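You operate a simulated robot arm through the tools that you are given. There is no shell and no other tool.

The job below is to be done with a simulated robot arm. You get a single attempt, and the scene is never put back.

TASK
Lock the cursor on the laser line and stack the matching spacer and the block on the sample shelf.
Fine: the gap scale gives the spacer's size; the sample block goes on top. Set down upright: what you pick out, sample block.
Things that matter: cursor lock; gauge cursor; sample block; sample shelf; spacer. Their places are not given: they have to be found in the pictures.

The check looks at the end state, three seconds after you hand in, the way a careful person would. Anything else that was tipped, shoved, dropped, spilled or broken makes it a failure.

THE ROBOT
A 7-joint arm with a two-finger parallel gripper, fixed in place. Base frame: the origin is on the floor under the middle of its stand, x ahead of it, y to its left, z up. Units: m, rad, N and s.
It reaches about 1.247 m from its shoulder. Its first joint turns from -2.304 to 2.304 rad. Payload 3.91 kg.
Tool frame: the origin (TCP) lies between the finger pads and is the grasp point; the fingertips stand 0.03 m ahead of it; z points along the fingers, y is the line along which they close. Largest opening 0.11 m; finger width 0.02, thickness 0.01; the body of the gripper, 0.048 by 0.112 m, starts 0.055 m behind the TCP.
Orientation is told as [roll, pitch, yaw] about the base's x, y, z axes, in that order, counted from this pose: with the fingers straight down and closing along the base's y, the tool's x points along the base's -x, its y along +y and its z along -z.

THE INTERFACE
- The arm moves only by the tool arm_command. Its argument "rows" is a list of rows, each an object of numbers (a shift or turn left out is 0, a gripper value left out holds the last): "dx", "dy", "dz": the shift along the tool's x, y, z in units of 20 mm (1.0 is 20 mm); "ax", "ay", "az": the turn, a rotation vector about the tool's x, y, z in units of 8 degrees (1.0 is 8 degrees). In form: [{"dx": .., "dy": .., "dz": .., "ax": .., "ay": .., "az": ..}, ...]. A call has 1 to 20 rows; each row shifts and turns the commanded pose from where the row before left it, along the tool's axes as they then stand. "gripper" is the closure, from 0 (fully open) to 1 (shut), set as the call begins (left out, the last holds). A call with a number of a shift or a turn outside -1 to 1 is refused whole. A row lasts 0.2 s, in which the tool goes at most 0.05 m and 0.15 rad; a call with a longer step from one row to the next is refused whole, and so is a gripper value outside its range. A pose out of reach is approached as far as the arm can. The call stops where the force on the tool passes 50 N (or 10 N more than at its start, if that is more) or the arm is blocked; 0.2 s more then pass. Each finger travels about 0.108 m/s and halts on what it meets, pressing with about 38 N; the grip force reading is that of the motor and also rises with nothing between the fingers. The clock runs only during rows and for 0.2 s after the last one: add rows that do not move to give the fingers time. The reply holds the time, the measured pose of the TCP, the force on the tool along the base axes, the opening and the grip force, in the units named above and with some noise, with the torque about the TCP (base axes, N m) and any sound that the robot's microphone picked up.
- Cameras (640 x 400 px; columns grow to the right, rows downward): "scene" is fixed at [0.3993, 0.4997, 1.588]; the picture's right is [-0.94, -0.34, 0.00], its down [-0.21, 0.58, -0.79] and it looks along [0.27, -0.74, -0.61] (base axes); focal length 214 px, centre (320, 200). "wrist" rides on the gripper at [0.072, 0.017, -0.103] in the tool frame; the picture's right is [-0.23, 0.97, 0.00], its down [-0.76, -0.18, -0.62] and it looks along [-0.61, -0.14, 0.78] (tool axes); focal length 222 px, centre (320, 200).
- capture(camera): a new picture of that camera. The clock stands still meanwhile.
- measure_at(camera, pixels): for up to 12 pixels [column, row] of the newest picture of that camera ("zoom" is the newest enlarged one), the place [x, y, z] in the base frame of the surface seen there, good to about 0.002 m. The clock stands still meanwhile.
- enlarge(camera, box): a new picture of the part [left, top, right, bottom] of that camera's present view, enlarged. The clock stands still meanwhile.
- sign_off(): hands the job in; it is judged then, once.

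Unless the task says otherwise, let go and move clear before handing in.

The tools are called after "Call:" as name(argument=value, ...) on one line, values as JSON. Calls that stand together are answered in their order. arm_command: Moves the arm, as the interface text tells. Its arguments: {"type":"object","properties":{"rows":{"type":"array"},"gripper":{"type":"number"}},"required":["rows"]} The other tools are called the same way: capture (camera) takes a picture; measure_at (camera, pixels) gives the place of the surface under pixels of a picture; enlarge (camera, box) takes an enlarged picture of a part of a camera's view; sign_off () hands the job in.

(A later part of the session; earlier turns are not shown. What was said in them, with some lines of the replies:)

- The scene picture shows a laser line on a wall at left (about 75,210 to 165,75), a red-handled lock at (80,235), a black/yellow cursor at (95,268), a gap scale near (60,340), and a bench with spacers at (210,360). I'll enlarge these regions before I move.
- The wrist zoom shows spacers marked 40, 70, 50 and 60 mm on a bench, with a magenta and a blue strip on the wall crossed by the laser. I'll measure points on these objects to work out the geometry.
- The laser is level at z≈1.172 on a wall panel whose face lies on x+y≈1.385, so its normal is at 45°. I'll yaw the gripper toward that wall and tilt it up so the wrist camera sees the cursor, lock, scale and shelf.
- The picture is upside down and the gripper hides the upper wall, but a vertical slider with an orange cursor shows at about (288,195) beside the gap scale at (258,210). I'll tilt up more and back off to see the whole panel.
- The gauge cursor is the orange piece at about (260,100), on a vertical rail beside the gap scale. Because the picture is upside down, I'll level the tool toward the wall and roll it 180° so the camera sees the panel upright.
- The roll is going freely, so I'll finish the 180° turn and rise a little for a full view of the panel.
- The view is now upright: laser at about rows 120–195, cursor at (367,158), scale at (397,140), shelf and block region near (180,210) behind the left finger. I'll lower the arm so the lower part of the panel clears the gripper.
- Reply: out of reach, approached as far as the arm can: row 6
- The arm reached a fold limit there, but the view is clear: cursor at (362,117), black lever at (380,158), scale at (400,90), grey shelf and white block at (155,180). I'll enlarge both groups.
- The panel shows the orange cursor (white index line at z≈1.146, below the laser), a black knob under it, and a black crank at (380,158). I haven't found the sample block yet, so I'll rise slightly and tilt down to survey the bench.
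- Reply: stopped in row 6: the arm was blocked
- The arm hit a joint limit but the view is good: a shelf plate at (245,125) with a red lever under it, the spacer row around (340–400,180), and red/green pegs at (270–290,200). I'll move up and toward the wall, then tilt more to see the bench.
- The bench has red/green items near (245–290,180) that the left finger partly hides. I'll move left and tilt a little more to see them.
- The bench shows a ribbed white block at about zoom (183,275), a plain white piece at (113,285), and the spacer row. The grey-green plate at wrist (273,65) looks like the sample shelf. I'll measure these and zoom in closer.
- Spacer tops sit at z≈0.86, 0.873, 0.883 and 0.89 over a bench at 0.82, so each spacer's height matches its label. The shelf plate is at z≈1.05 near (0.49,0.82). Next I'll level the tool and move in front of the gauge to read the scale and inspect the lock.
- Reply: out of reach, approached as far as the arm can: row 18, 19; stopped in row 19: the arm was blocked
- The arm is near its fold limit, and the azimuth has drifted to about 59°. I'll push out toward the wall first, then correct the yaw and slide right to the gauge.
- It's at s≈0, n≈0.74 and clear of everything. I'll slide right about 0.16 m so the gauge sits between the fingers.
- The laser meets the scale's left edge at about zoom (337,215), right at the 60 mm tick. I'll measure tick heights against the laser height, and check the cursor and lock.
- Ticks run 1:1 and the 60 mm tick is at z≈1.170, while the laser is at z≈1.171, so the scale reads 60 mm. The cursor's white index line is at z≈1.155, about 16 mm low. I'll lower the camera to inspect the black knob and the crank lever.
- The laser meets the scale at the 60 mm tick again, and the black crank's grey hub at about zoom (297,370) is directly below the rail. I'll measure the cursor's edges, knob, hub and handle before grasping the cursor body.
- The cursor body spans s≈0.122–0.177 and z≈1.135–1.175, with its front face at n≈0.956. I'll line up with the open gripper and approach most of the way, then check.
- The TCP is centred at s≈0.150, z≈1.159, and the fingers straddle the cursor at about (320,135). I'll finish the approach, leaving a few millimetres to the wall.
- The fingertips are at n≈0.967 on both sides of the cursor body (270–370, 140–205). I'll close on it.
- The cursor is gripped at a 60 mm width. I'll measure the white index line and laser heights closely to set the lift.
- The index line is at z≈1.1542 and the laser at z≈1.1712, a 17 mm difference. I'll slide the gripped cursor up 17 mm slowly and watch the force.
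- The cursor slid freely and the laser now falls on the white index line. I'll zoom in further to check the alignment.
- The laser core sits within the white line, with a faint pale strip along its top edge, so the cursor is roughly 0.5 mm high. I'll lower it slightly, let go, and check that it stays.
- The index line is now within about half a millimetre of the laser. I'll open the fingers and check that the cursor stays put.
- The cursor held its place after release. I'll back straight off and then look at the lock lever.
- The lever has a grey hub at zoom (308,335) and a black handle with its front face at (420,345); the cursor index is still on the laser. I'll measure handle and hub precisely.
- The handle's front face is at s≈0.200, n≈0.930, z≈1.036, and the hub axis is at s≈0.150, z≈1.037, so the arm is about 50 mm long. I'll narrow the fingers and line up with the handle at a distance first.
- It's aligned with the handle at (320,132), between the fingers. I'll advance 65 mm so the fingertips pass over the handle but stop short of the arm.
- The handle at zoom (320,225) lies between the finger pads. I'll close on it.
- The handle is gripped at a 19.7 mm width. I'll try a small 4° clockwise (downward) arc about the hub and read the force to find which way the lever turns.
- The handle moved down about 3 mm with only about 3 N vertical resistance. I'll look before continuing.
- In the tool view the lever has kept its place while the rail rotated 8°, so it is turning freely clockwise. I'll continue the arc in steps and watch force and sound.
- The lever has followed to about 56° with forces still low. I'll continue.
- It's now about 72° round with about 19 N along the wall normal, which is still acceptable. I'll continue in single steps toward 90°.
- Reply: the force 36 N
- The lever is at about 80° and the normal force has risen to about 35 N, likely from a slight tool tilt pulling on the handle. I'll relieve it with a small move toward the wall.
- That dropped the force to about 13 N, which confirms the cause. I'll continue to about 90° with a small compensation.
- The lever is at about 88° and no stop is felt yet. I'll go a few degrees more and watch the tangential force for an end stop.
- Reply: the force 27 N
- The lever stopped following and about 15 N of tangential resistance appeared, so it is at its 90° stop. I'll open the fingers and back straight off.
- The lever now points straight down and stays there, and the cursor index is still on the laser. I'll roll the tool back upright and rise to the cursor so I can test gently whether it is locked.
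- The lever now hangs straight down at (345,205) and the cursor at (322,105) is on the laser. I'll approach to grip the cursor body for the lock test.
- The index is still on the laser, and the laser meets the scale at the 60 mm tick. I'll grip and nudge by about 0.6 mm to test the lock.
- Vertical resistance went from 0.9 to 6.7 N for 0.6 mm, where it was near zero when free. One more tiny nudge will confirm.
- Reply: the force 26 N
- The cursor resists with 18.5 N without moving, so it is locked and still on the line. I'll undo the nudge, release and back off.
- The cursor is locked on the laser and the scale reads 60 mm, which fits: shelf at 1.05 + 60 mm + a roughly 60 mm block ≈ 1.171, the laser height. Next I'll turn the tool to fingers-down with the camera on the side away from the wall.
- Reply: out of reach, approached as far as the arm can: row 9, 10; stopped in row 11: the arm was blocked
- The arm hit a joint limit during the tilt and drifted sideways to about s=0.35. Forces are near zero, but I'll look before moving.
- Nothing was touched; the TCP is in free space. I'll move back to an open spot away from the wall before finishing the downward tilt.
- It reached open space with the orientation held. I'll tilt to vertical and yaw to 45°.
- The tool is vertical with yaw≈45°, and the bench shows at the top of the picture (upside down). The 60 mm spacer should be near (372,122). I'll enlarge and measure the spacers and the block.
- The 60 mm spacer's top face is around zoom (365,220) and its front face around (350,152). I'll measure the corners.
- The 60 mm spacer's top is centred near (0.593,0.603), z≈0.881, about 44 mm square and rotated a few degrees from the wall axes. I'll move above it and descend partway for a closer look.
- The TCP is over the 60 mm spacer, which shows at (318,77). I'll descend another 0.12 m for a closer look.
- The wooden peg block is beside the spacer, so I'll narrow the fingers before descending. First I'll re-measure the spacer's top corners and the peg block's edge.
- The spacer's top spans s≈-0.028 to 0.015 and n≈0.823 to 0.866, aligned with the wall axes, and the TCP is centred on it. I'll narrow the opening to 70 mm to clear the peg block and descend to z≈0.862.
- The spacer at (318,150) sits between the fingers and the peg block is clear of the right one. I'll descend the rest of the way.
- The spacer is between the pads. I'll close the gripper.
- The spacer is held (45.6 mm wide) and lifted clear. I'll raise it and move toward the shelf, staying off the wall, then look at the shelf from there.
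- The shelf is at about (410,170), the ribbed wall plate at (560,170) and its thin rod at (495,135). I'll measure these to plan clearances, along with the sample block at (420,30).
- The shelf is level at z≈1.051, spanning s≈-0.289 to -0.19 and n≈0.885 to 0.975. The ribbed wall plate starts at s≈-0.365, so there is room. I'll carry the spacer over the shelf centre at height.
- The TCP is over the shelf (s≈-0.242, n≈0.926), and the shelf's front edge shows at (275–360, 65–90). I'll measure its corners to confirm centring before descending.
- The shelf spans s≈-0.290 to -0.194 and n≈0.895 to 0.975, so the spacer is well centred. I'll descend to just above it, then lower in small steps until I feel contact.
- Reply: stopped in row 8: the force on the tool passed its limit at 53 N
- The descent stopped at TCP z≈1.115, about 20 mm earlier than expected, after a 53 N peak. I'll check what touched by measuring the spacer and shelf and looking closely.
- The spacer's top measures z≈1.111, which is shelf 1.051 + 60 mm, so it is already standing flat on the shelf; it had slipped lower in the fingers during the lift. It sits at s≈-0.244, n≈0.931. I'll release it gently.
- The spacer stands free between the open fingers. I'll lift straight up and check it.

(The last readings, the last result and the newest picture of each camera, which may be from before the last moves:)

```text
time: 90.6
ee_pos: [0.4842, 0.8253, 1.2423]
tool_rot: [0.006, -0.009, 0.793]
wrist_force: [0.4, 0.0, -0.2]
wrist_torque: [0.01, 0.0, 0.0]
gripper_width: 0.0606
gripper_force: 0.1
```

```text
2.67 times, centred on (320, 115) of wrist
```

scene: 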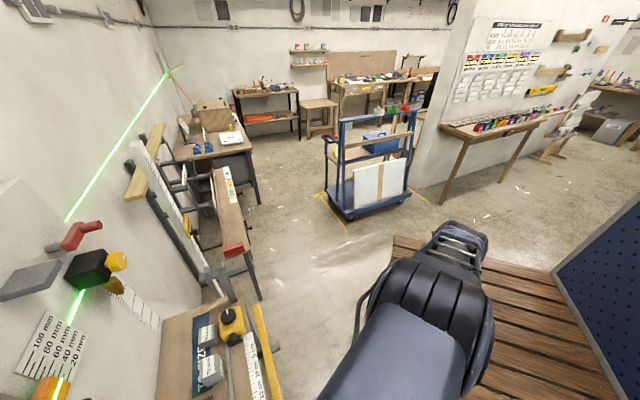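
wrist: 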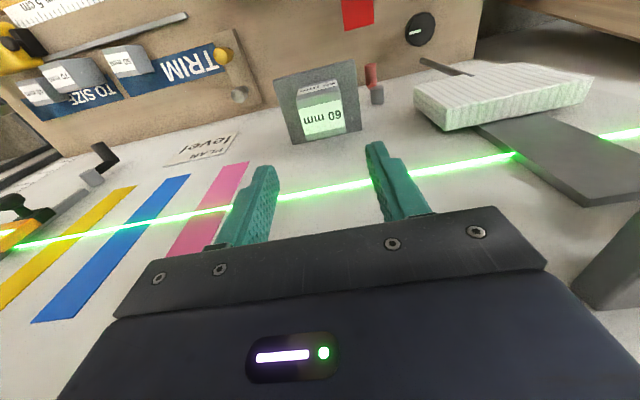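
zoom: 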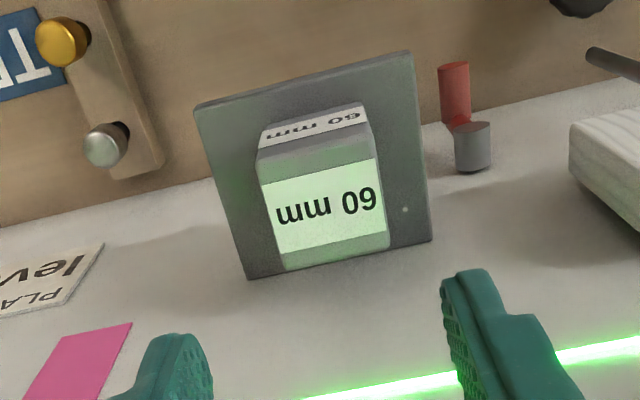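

The spacer stands upright and centred on the shelf. I'll measure its top now so I can aim the block.

Call:
measure_at(camera="zoom", pixels=[[266, 185], [370, 160], [383, 245], [290, 265], [326, 212], [262, 170], [372, 145], [240, 150], [410, 150], [402, 70], [205, 115], [250, 275]])

```text
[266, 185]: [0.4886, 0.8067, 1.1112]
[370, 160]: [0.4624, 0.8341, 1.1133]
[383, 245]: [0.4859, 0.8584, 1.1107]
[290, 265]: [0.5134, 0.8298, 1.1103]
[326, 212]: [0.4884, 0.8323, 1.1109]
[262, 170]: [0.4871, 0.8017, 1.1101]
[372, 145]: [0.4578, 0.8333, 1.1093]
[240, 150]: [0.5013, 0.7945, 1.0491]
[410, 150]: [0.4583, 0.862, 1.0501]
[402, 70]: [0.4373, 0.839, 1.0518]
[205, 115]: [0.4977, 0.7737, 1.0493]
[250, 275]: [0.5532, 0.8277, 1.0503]
```

The spacer's top is at z≈1.111, centred at s≈-0.244, n≈0.931. Next I'll back away from the wall and go above the ribbed sample block.

Call:
arm_command(rows=[{"dx": 1}, {"dx": 1}, {"dx": 1}, {"dx": 1}, {"dx": 1, "dy": 0.8}, {"dx": 1, "dy": 0.8}, {"dx": 1, "dy": 0.8}, {"dx": 0.8, "dy": 0.8}, {"dy": 0.75}, {"dz": 1}, {"dz": 1}, {"dz": 1}, {"dz": 1}, {"dz": 1}])

Call:
capture(camera="wrist")

Call:
enlarge(camera="wrist", box=[220, 20, 420, 180])

```text
time: 93.6
ee_pos: [0.3193, 0.7718, 1.1425]
tool_rot: [0.007, -0.009, 0.792]
wrist_force: [0.0, -0.4, -0.2]
wrist_torque: [0.05, 0.0, -0.01]
gripper_width: 0.0606
gripper_force: 0.2
```

```text
taken
```

wrist: 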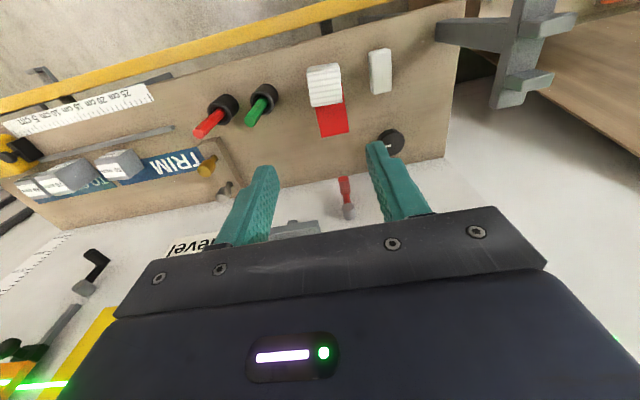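

```text
2.50 times, centred on (320, 100) of wrist
```

zoom: 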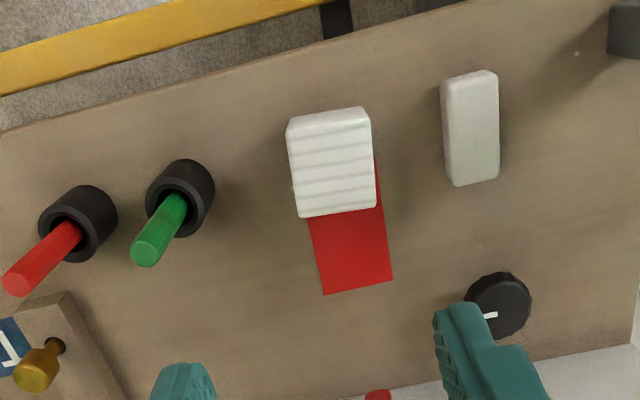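

The ribbed block is at zoom (332,165), next to a flat red patch, and the green peg holder at (180,195) and plain white piece at (470,128) are both clear of it. I'll measure its corners.

Call:
measure_at(camera="zoom", pixels=[[294, 122], [364, 112], [371, 150], [372, 200], [302, 212], [292, 160], [333, 165], [333, 125], [345, 240], [320, 220], [372, 170], [330, 112]])

Call:
measure_at(camera="zoom", pixels=[[298, 150], [304, 200], [368, 140], [370, 190], [335, 208], [330, 135], [180, 170], [205, 195], [450, 130], [470, 100], [315, 212], [360, 205]])

```text
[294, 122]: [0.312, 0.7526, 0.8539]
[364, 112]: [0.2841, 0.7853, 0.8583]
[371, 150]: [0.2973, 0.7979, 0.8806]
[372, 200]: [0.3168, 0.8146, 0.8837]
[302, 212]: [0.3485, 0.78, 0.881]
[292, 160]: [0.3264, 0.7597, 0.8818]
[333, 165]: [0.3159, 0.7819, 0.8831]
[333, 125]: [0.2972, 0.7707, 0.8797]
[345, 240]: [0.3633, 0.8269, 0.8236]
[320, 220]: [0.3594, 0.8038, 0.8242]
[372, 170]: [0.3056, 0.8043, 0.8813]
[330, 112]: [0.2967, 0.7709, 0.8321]
```

```text
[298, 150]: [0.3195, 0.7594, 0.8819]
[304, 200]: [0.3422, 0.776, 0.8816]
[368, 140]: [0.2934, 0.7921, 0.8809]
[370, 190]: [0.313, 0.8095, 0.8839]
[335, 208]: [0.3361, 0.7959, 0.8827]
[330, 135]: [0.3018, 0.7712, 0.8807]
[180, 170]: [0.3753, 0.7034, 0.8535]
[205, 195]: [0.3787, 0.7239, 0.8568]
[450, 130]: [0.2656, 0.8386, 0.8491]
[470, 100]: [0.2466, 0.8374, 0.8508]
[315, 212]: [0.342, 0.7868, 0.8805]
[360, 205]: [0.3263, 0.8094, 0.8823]
```

The block is about 50×50×60 mm, centred at s≈-0.330, n≈0.778, with its top at z≈0.882. I'll correct the small tilt, centre over it with an 85 mm opening and descend partway.

Call:
arm_command(rows=[{"ax": 0.05, "ay": 0.064}, {"dy": 0.5, "dx": -0.32}, {"dz": 1}, {"dz": 1}, {"dz": 1}, {"dz": 1}, {"dz": 1}, {"dz": 1}, {"dz": 1}, {"dz": 1}, {"dz": 1}, {}], gripper=0.23)

Call:
capture(camera="wrist")

Call:
enlarge(camera="wrist", box=[200, 60, 440, 240])

```text
time: 96.2
ee_pos: [0.3172, 0.7827, 0.9629]
tool_rot: [0.0, 0.002, 0.79]
wrist_force: [0.1, 0.3, 0.0]
wrist_torque: [-0.01, 0.02, 0.02]
gripper_width: 0.0847
gripper_force: 0.0
```

```text
taken
```

wrist: 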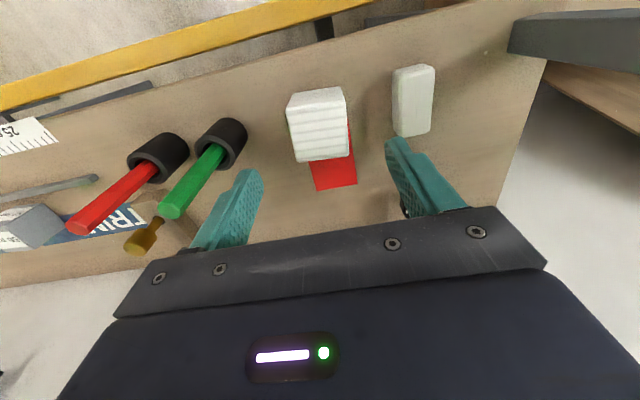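

```text
2.22 times, centred on (320, 150) of wrist
```

zoom: 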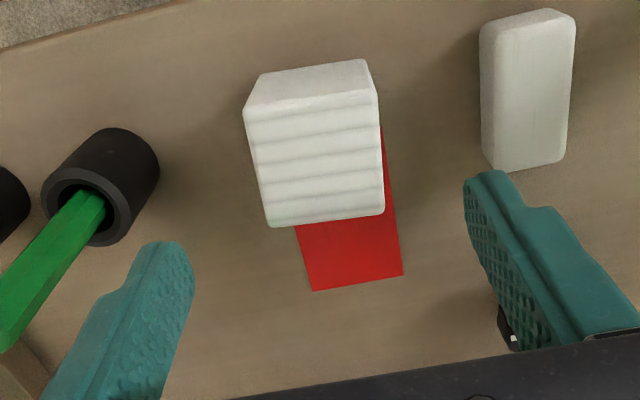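

The block at zoom (315,150) is between the fingers, and the green peg and plain white piece are clear. I'll re-measure its edges for yaw and centring.

Call:
measure_at(camera="zoom", pixels=[[252, 122], [262, 170], [272, 218], [376, 105], [379, 150], [381, 205], [310, 112], [325, 215], [315, 165], [260, 90], [350, 80], [340, 250]])

```text
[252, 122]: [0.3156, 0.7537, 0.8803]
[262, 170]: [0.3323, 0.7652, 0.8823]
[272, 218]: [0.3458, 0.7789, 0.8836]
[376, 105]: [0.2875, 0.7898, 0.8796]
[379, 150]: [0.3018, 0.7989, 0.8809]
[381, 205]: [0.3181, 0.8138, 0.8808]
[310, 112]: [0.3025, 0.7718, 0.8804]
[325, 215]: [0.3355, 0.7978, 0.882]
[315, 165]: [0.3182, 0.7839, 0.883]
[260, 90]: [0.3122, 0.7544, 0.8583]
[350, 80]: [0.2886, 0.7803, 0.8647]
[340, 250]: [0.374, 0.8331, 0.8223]
```

The block is rotated about -6° from the wall axes and its centre (0.317,0.784) is right under the TCP. I'll yaw to match and descend to grasp height.

Call:
arm_command(rows=[{"az": 0.78}, {"dz": 0.8}, {"dz": 0.8}, {"dz": 0.8}, {"dz": 0.8}, {"dz": 0.8}, {"dz": 0.8}, {"dz": 0.45}, {}])

Call:
capture(camera="wrist")

```text
time: 98.2
ee_pos: [0.3159, 0.7823, 0.8571]
tool_rot: [0.0, 0.001, 0.684]
wrist_force: [0.0, -0.3, -0.7]
wrist_torque: [0.01, 0.0, 0.0]
gripper_width: 0.0846
gripper_force: 0.1
```

```text
taken
```

wrist: 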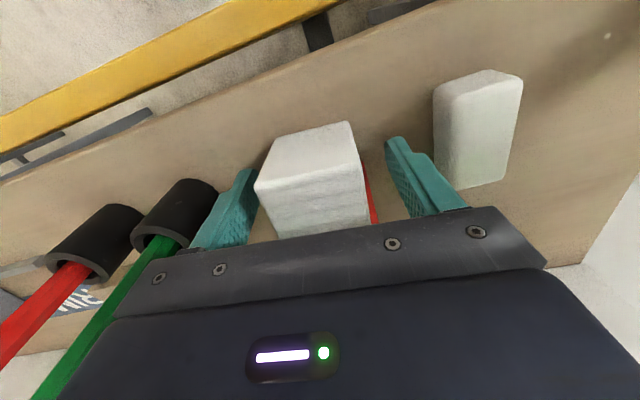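

The block is between the pads with no contact forces. I'll close and look before lifting.

Call:
arm_command(rows=[{}, {}, {}, {}, {}], gripper=0.75)

Call:
capture(camera="wrist")

```text
time: 99.4
ee_pos: [0.3173, 0.783, 0.857]
tool_rot: [-0.001, 0.001, 0.684]
wrist_force: [0.4, -0.2, 0.4]
wrist_torque: [0.01, -0.03, 0.03]
gripper_width: 0.0498
gripper_force: 37.7
```

```text
taken
```

wrist: 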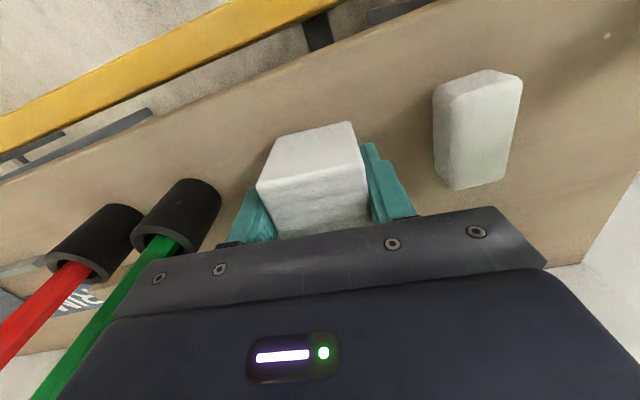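

The block is gripped at 49.8 mm. I'll lift slowly and look for any slip.

Call:
arm_command(rows=[{"dz": -0.1}, {"dz": -0.15}, {"dz": -0.2}, {"dz": -0.25}, {"dz": -0.3}])

Call:
capture(camera="wrist")

```text
time: 100.6
ee_pos: [0.3169, 0.7852, 0.8774]
tool_rot: [0.001, 0.0, 0.681]
wrist_force: [0.0, 0.5, 0.8]
wrist_torque: [0.0, -0.01, 0.01]
gripper_width: 0.0495
gripper_force: 38.5
```

```text
taken
```

wrist: 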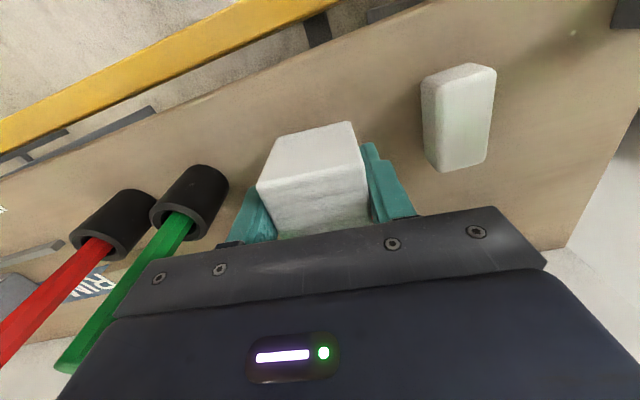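

There was no slip this time; the block looks the same in the fingers after 20 mm of lift. I'll raise it to carrying height, yaw back to align with the wall, and move sideways to the shelf's column.

Call:
arm_command(rows=[{"dz": -0.5}, {"dz": -0.8}, {"dz": -1}, {"dz": -1}, {"dz": -1}, {"dz": -1}, {"dz": -1}, {"dz": -1}, {"dz": -1}, {"dz": -1}, {"dz": -1}, {"dz": -1}, {"dz": -1}, {"dz": -1}, {"dz": -1}, {"dz": -1}, {"dz": -1}, {"dz": -1}, {"dz": -1}, {"dz": -0.8}])

Call:
arm_command(rows=[{"az": -0.4}, {"az": -0.38}, {"dy": -0.8}, {"dy": -0.8}, {"dy": -0.8}, {"dy": -0.8}, {"dy": -0.8}, {"dy": -0.3}, {"dx": -0.8}, {"dx": -0.8}, {"dx": -0.8}, {}])

Call:
capture(camera="wrist")

```text
time: 104.8
ee_pos: [0.3174, 0.7839, 1.2588]
tool_rot: [-0.002, 0.0, 0.682]
wrist_force: [-0.3, 0.4, -1.3]
wrist_torque: [-0.03, 0.01, 0.04]
gripper_width: 0.0496
gripper_force: 37.7
```

```text
time: 107.4
ee_pos: [0.4116, 0.7573, 1.2591]
tool_rot: [0.0, 0.002, 0.791]
wrist_force: [1.2, 0.4, -1.0]
wrist_torque: [0.03, -0.03, 0.07]
gripper_width: 0.0497
gripper_force: 38.0
```

```text
taken
```

wrist: 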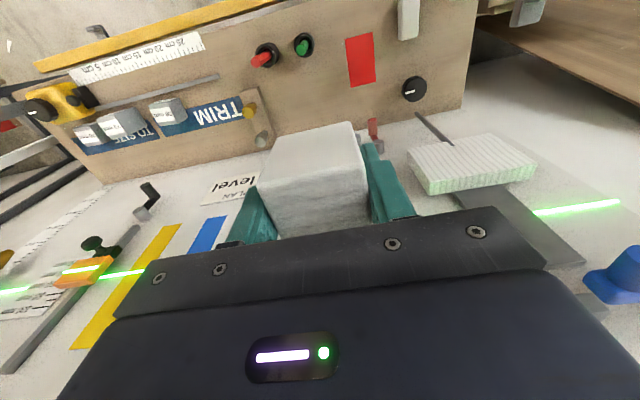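

The block is held steady and the red patch stayed on the bench. I'll advance to the shelf column (n≈0.931) at this height.

Call:
arm_command(rows=[{"dx": -0.8}, {"dx": -0.8}, {"dx": -0.8}, {"dx": -0.8}, {"dx": -0.8}, {"dx": -0.8}, {"dx": -0.4}, {}])

Call:
capture(camera="wrist")

Call:
enlarge(camera="wrist", box=[220, 40, 420, 240])

```text
time: 109.2
ee_pos: [0.476, 0.8193, 1.2551]
tool_rot: [0.002, 0.001, 0.792]
wrist_force: [-0.9, 0.0, -1.2]
wrist_torque: [-0.01, 0.0, -0.02]
gripper_width: 0.0494
gripper_force: 38.5
out of reach, approached as far as the arm can: row 6, 7
```

```text
taken
```

wrist: 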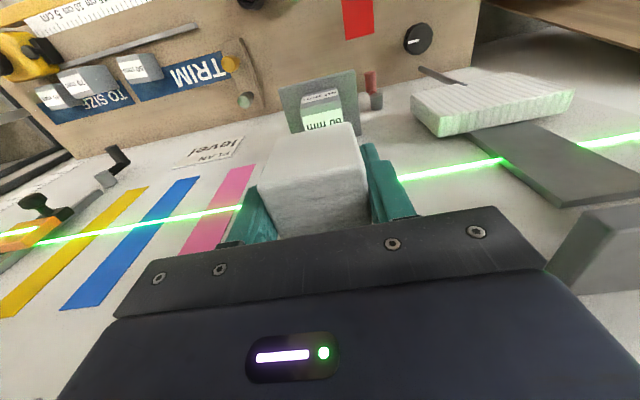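

```text
2.00 times, centred on (320, 140) of wrist
```

zoom: 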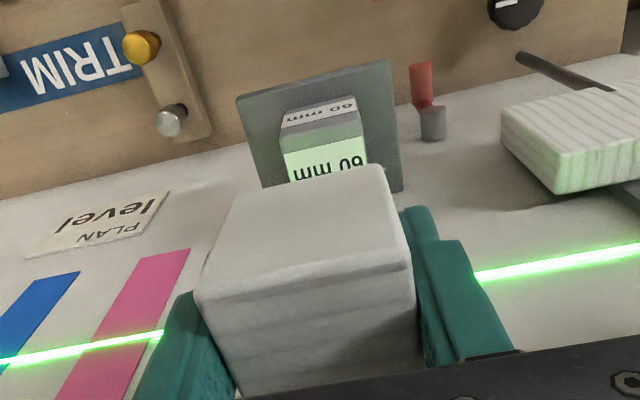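

The arm hit its reach limit at this height (n≈0.916), but lower down the same column was reachable before. I'll descend a little and check the position; the block's bottom stays well above the spacer.

Call:
arm_command(rows=[{"dz": 0.8}, {"dz": 0.8}, {"dz": 0.4}, {}])

```text
time: 110.2
ee_pos: [0.476, 0.8173, 1.2155]
tool_rot: [0.0, 0.0, 0.794]
wrist_force: [-0.4, 0.3, -1.1]
wrist_torque: [-0.01, -0.01, 0.04]
gripper_width: 0.0496
gripper_force: 37.5
```

It's at s≈-0.241, n≈0.9145, so it needs about 16 mm more toward the wall and about 2 mm sideways.

Call:
arm_command(rows=[{"dx": -0.4, "dy": 0.05}, {"dx": -0.4, "dy": 0.05}, {}, {}])

Call:
capture(camera="wrist")

Call:
enlarge(camera="wrist", box=[220, 40, 420, 240])

```text
time: 111.2
ee_pos: [0.4846, 0.8313, 1.2154]
tool_rot: [0.001, -0.001, 0.792]
wrist_force: [-0.4, 0.8, -1.6]
wrist_torque: [0.0, -0.03, 0.02]
gripper_width: 0.0496
gripper_force: 37.7
```

```text
taken
```

wrist: 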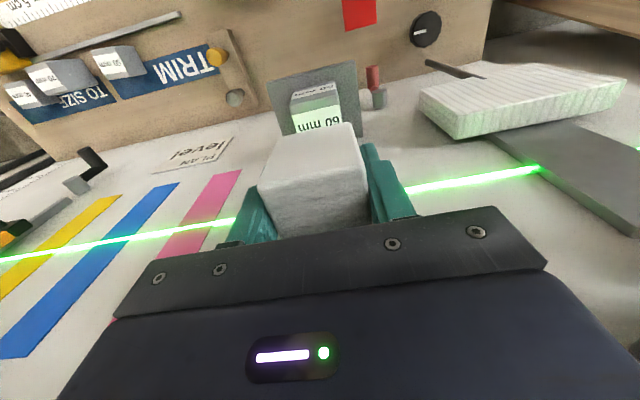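

```text
2.00 times, centred on (320, 140) of wrist
```

zoom: 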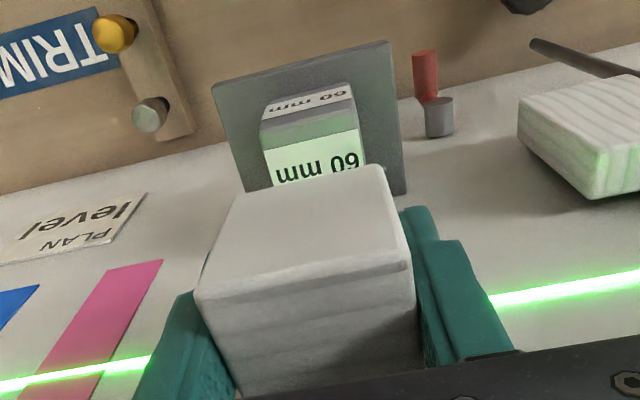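

The TCP is at s≈-0.245, n≈0.930, matching the spacer centre. I'll check alignment by measuring spacer and block edges in this view.

Call:
measure_at(camera="zoom", pixels=[[266, 150], [356, 130], [264, 128], [352, 108], [310, 165], [245, 205], [380, 175], [215, 275], [400, 245], [310, 260], [225, 320], [410, 300]])

```text
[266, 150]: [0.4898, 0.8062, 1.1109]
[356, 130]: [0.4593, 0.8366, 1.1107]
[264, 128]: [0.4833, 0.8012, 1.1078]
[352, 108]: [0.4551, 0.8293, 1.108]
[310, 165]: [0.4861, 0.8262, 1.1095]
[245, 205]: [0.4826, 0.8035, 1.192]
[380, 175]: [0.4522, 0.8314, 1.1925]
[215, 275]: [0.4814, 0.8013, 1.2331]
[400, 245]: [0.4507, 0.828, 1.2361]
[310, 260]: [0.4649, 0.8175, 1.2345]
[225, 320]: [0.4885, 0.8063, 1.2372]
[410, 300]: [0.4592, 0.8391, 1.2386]
```

The block (centre s≈-0.247, n≈0.932, bottom ≈1.178) is over the spacer (centre s≈-0.245, n≈0.931, top ≈1.111) within about 2 mm. I'll lower about 62 mm, then feel for contact.

Call:
arm_command(rows=[{"dz": 0.6, "dy": -0.05}, {"dz": 0.6}, {"dz": 0.6}, {"dz": 0.5}, {"dz": 0.4}, {"dz": 0.3}, {}])

Call:
capture(camera="wrist")

```text
time: 112.8
ee_pos: [0.4844, 0.8291, 1.156]
tool_rot: [0.0, 0.0, 0.792]
wrist_force: [0.1, 0.4, -0.2]
wrist_torque: [0.01, 0.01, 0.0]
gripper_width: 0.0496
gripper_force: 38.1
```

```text
taken
```

wrist: 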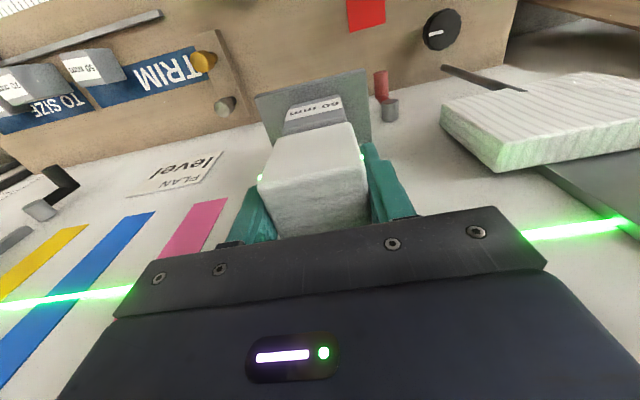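

It's about 8 mm above the expected contact with no load yet. I'll lower in 1–2 mm steps.

Call:
arm_command(rows=[{"dz": 0.1}, {"dz": 0.1}, {"dz": 0.08}, {}])

```text
time: 113.8
ee_pos: [0.487, 0.8292, 1.1497]
tool_rot: [0.0, 0.0, 0.792]
wrist_force: [0.0, 0.5, -0.9]
wrist_torque: [0.0, 0.01, -0.02]
gripper_width: 0.0497
gripper_force: 37.6
```

Call:
arm_command(rows=[{"dz": 0.04}, {"dz": 0.03}, {}])

```text
time: 114.6
ee_pos: [0.486, 0.829, 1.1497]
tool_rot: [0.0, 0.002, 0.793]
wrist_force: [0.7, -0.5, -0.7]
wrist_torque: [0.03, -0.02, -0.01]
gripper_width: 0.0497
gripper_force: 37.8
```

There's still no contact force. I'll step down another couple of millimetres and check.

Call:
arm_command(rows=[{"dz": 0.04}, {"dz": 0.03}, {}])

Call:
enlarge(camera="wrist", box=[230, 70, 410, 240])

```text
time: 115.4
ee_pos: [0.4862, 0.8292, 1.1484]
tool_rot: [0.0, 0.002, 0.792]
wrist_force: [-0.2, 0.6, 0.0]
wrist_torque: [0.02, 0.0, 0.0]
gripper_width: 0.0497
gripper_force: 38.0
```

```text
2.35 times, centred on (320, 155) of wrist
```

zoom: 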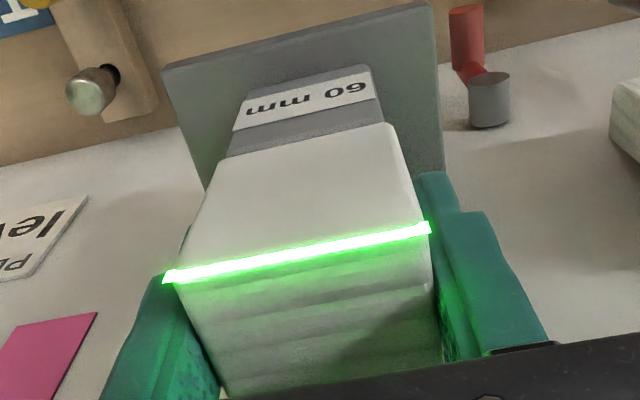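

The laser now grazes the block's top front edge, as expected for a correct stack. I'll keep stepping until I feel contact.

Call:
arm_command(rows=[{"dz": 0.04}, {}])

Call:
arm_command(rows=[{"dz": 0.04}, {}])

```text
time: 116.0
ee_pos: [0.4865, 0.8276, 1.1482]
tool_rot: [-0.001, 0.0, 0.792]
wrist_force: [-0.9, 0.7, 5.0]
wrist_torque: [-0.11, 0.12, -0.01]
gripper_width: 0.0496
gripper_force: 37.5
```

```text
time: 116.6
ee_pos: [0.4865, 0.8294, 1.1473]
tool_rot: [0.0, -0.002, 0.792]
wrist_force: [0.6, -0.2, 12.0]
wrist_torque: [-0.2, 0.14, -0.02]
gripper_width: 0.05
gripper_force: 37.2
```

Contact is confirmed at 12 N, so the block is seated on the spacer. I'll ease the load slightly and open the fingers.

Call:
arm_command(rows=[{"dz": -0.04}, {}])

Call:
arm_command(rows=[{}, {}, {}], gripper=0.4)

Call:
capture(camera="wrist")

```text
time: 117.2
ee_pos: [0.4848, 0.829, 1.1468]
tool_rot: [-0.001, 0.0, 0.791]
wrist_force: [-0.3, -0.7, 12.2]
wrist_torque: [-0.25, 0.16, 0.05]
gripper_width: 0.0494
gripper_force: 37.8
```

```text
time: 118.0
ee_pos: [0.4863, 0.8293, 1.1463]
tool_rot: [-0.001, -0.002, 0.792]
wrist_force: [-0.4, -0.3, -0.1]
wrist_torque: [-0.01, 0.0, 0.03]
gripper_width: 0.066
gripper_force: 0.1
```

```text
taken
```

wrist: 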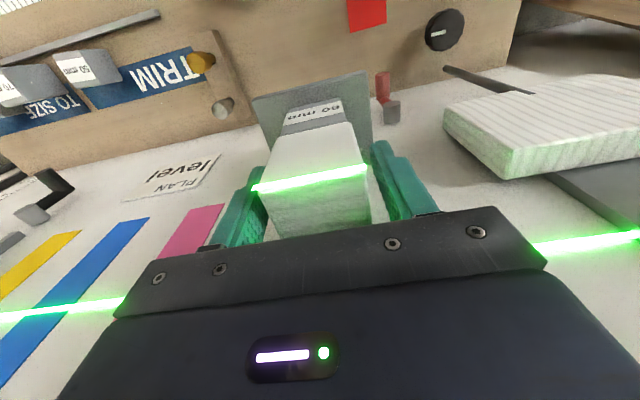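

The block stands on the spacer with the laser on its top front edge and the fingers open. I'll lift straight up and clear.

Call:
arm_command(rows=[{"dz": -0.3}, {"dz": -0.6}, {"dz": -1}, {"dz": -1}, {"dz": -1}])

Call:
arm_command(rows=[{"dx": 0.8, "dz": -0.5}, {"dx": 1, "dz": -0.5}, {"dx": 1, "dz": -0.5}, {"dx": 1}, {"dx": 1}, {"dx": 1}, {"dx": 1}, {"dx": 1}])

Call:
capture(camera="wrist")

```text
time: 119.2
ee_pos: [0.4849, 0.8276, 1.2241]
tool_rot: [0.001, -0.002, 0.794]
wrist_force: [0.7, -0.5, -0.1]
wrist_torque: [0.04, -0.02, -0.01]
gripper_width: 0.0661
gripper_force: 0.0
```

```text
time: 121.0
ee_pos: [0.377, 0.7185, 1.2542]
tool_rot: [-0.001, -0.001, 0.793]
wrist_force: [1.5, 0.1, -0.9]
wrist_torque: [-0.04, -0.02, 0.03]
gripper_width: 0.0662
gripper_force: 0.0
```

```text
taken
```

wrist: 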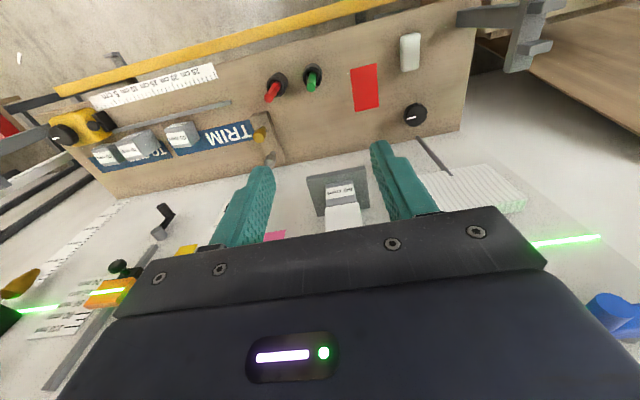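

The stack stands on the shelf at about (340,200). I'll back off further and tilt up for a final check of the stack, cursor and lever.

Call:
arm_command(rows=[{"dx": 1}, {"dx": 1}, {"dx": 1}, {"dx": 1}, {"dx": 1}, {"ay": -1}, {"ay": -1}, {"ay": -1}, {"ay": -1}], gripper=0)

Call:
capture(camera="wrist")

Call:
enlarge(camera="wrist", box=[240, 20, 440, 180])

```text
time: 123.0
ee_pos: [0.3057, 0.6475, 1.2539]
tool_rot: [0.001, -0.56, 0.793]
wrist_force: [-0.2, -0.3, 0.6]
wrist_torque: [-0.02, 0.01, 0.03]
gripper_width: 0.1101
gripper_force: 0.1
```

```text
taken
```

wrist: 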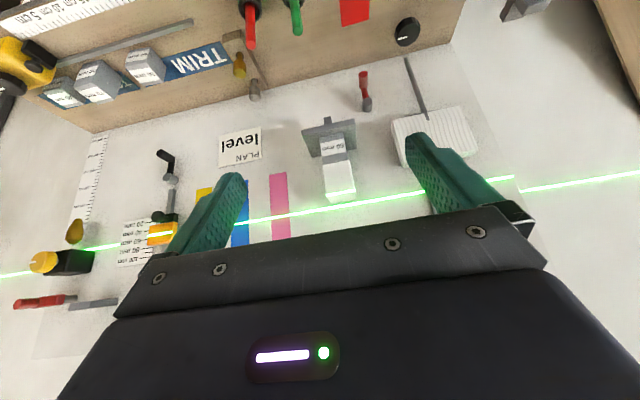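

```text
2.50 times, centred on (340, 100) of wrist
```

zoom: 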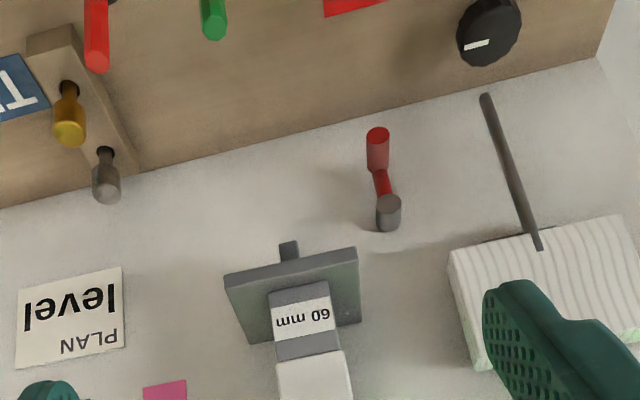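

The stack is upright (60 mm spacer with the block above it), with the laser at the block's top. I'll enlarge the gauge, lever and stack for a last look.

Call:
enlarge(camera="wrist", box=[90, 130, 230, 280])

Call:
enlarge(camera="wrist", box=[290, 100, 390, 220])

Call:
measure_at(camera="zoom", pixels=[[270, 200], [270, 300], [320, 330], [270, 80], [200, 60], [390, 50]])

```text
2.67 times, centred on (160, 205) of wrist
```

zoom: 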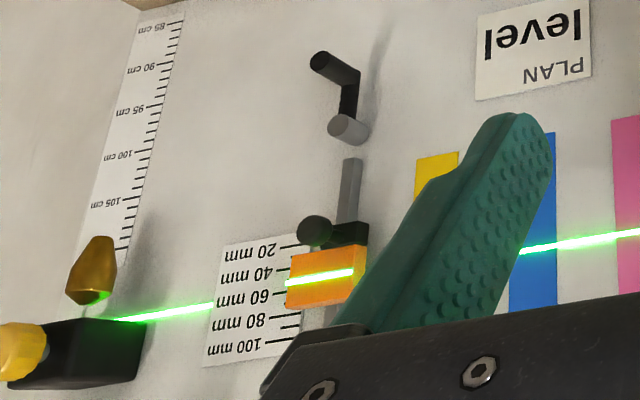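

```text
3.33 times, centred on (340, 160) of wrist
```

zoom: 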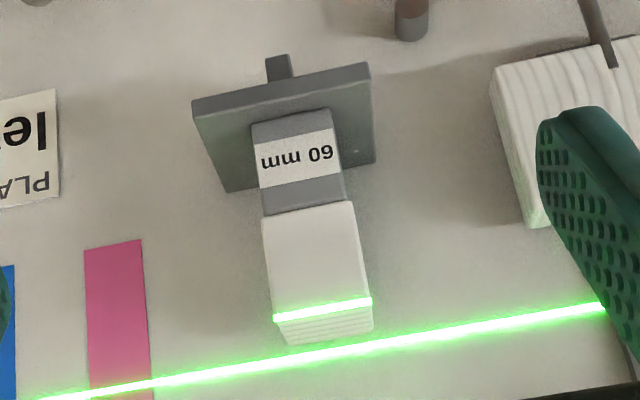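

```text
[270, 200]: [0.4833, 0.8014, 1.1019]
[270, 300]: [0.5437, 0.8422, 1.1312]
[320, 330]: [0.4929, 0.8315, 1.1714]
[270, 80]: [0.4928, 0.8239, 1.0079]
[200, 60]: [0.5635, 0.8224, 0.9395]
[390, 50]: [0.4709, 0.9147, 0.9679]
```

The block's top measures z≈1.171, right at the laser. The cursor index is on the laser line with the lock lever at its stop, and the stack stands upright with nothing else disturbed. The gripper is empty and clear, so I'll hand in.

Call:
sign_off()

```text
The job is handed in.
```

The cursor is locked on the laser line, and the 60 mm spacer with the sample block on top is standing upright on the sample shelf. I've handed the job in; I don't have the result of the check.

- **Cursor:** I slid it up about 17 mm until its white index line sat on the laser, to within about half a millimetre. I then turned the black lever below the rail down to its 90° stop. With the lever down, the cursor resisted about 18 N without moving.
- **Spacer:** The laser meets the gap scale at the 60 mm tick, so I used the 60 mm spacer. It slipped about 20 mm in the fingers as I lifted it, so it met the shelf earlier than I expected, with a brief force peak of 53 N. It ended up flat and centred on the shelf.
- **Sample block:** I took the ribbed white block on the bench to be the sample block, because it is 60 mm tall. Its top now measures 1.171 m, level with the laser, which supports that choice.
- **Everything else:** On the way to the spacer the arm hit a joint limit and drifted sideways in free space. The pictures showed nothing touched then, and nothing else looked moved in the final view. The gripper is empty and clear.
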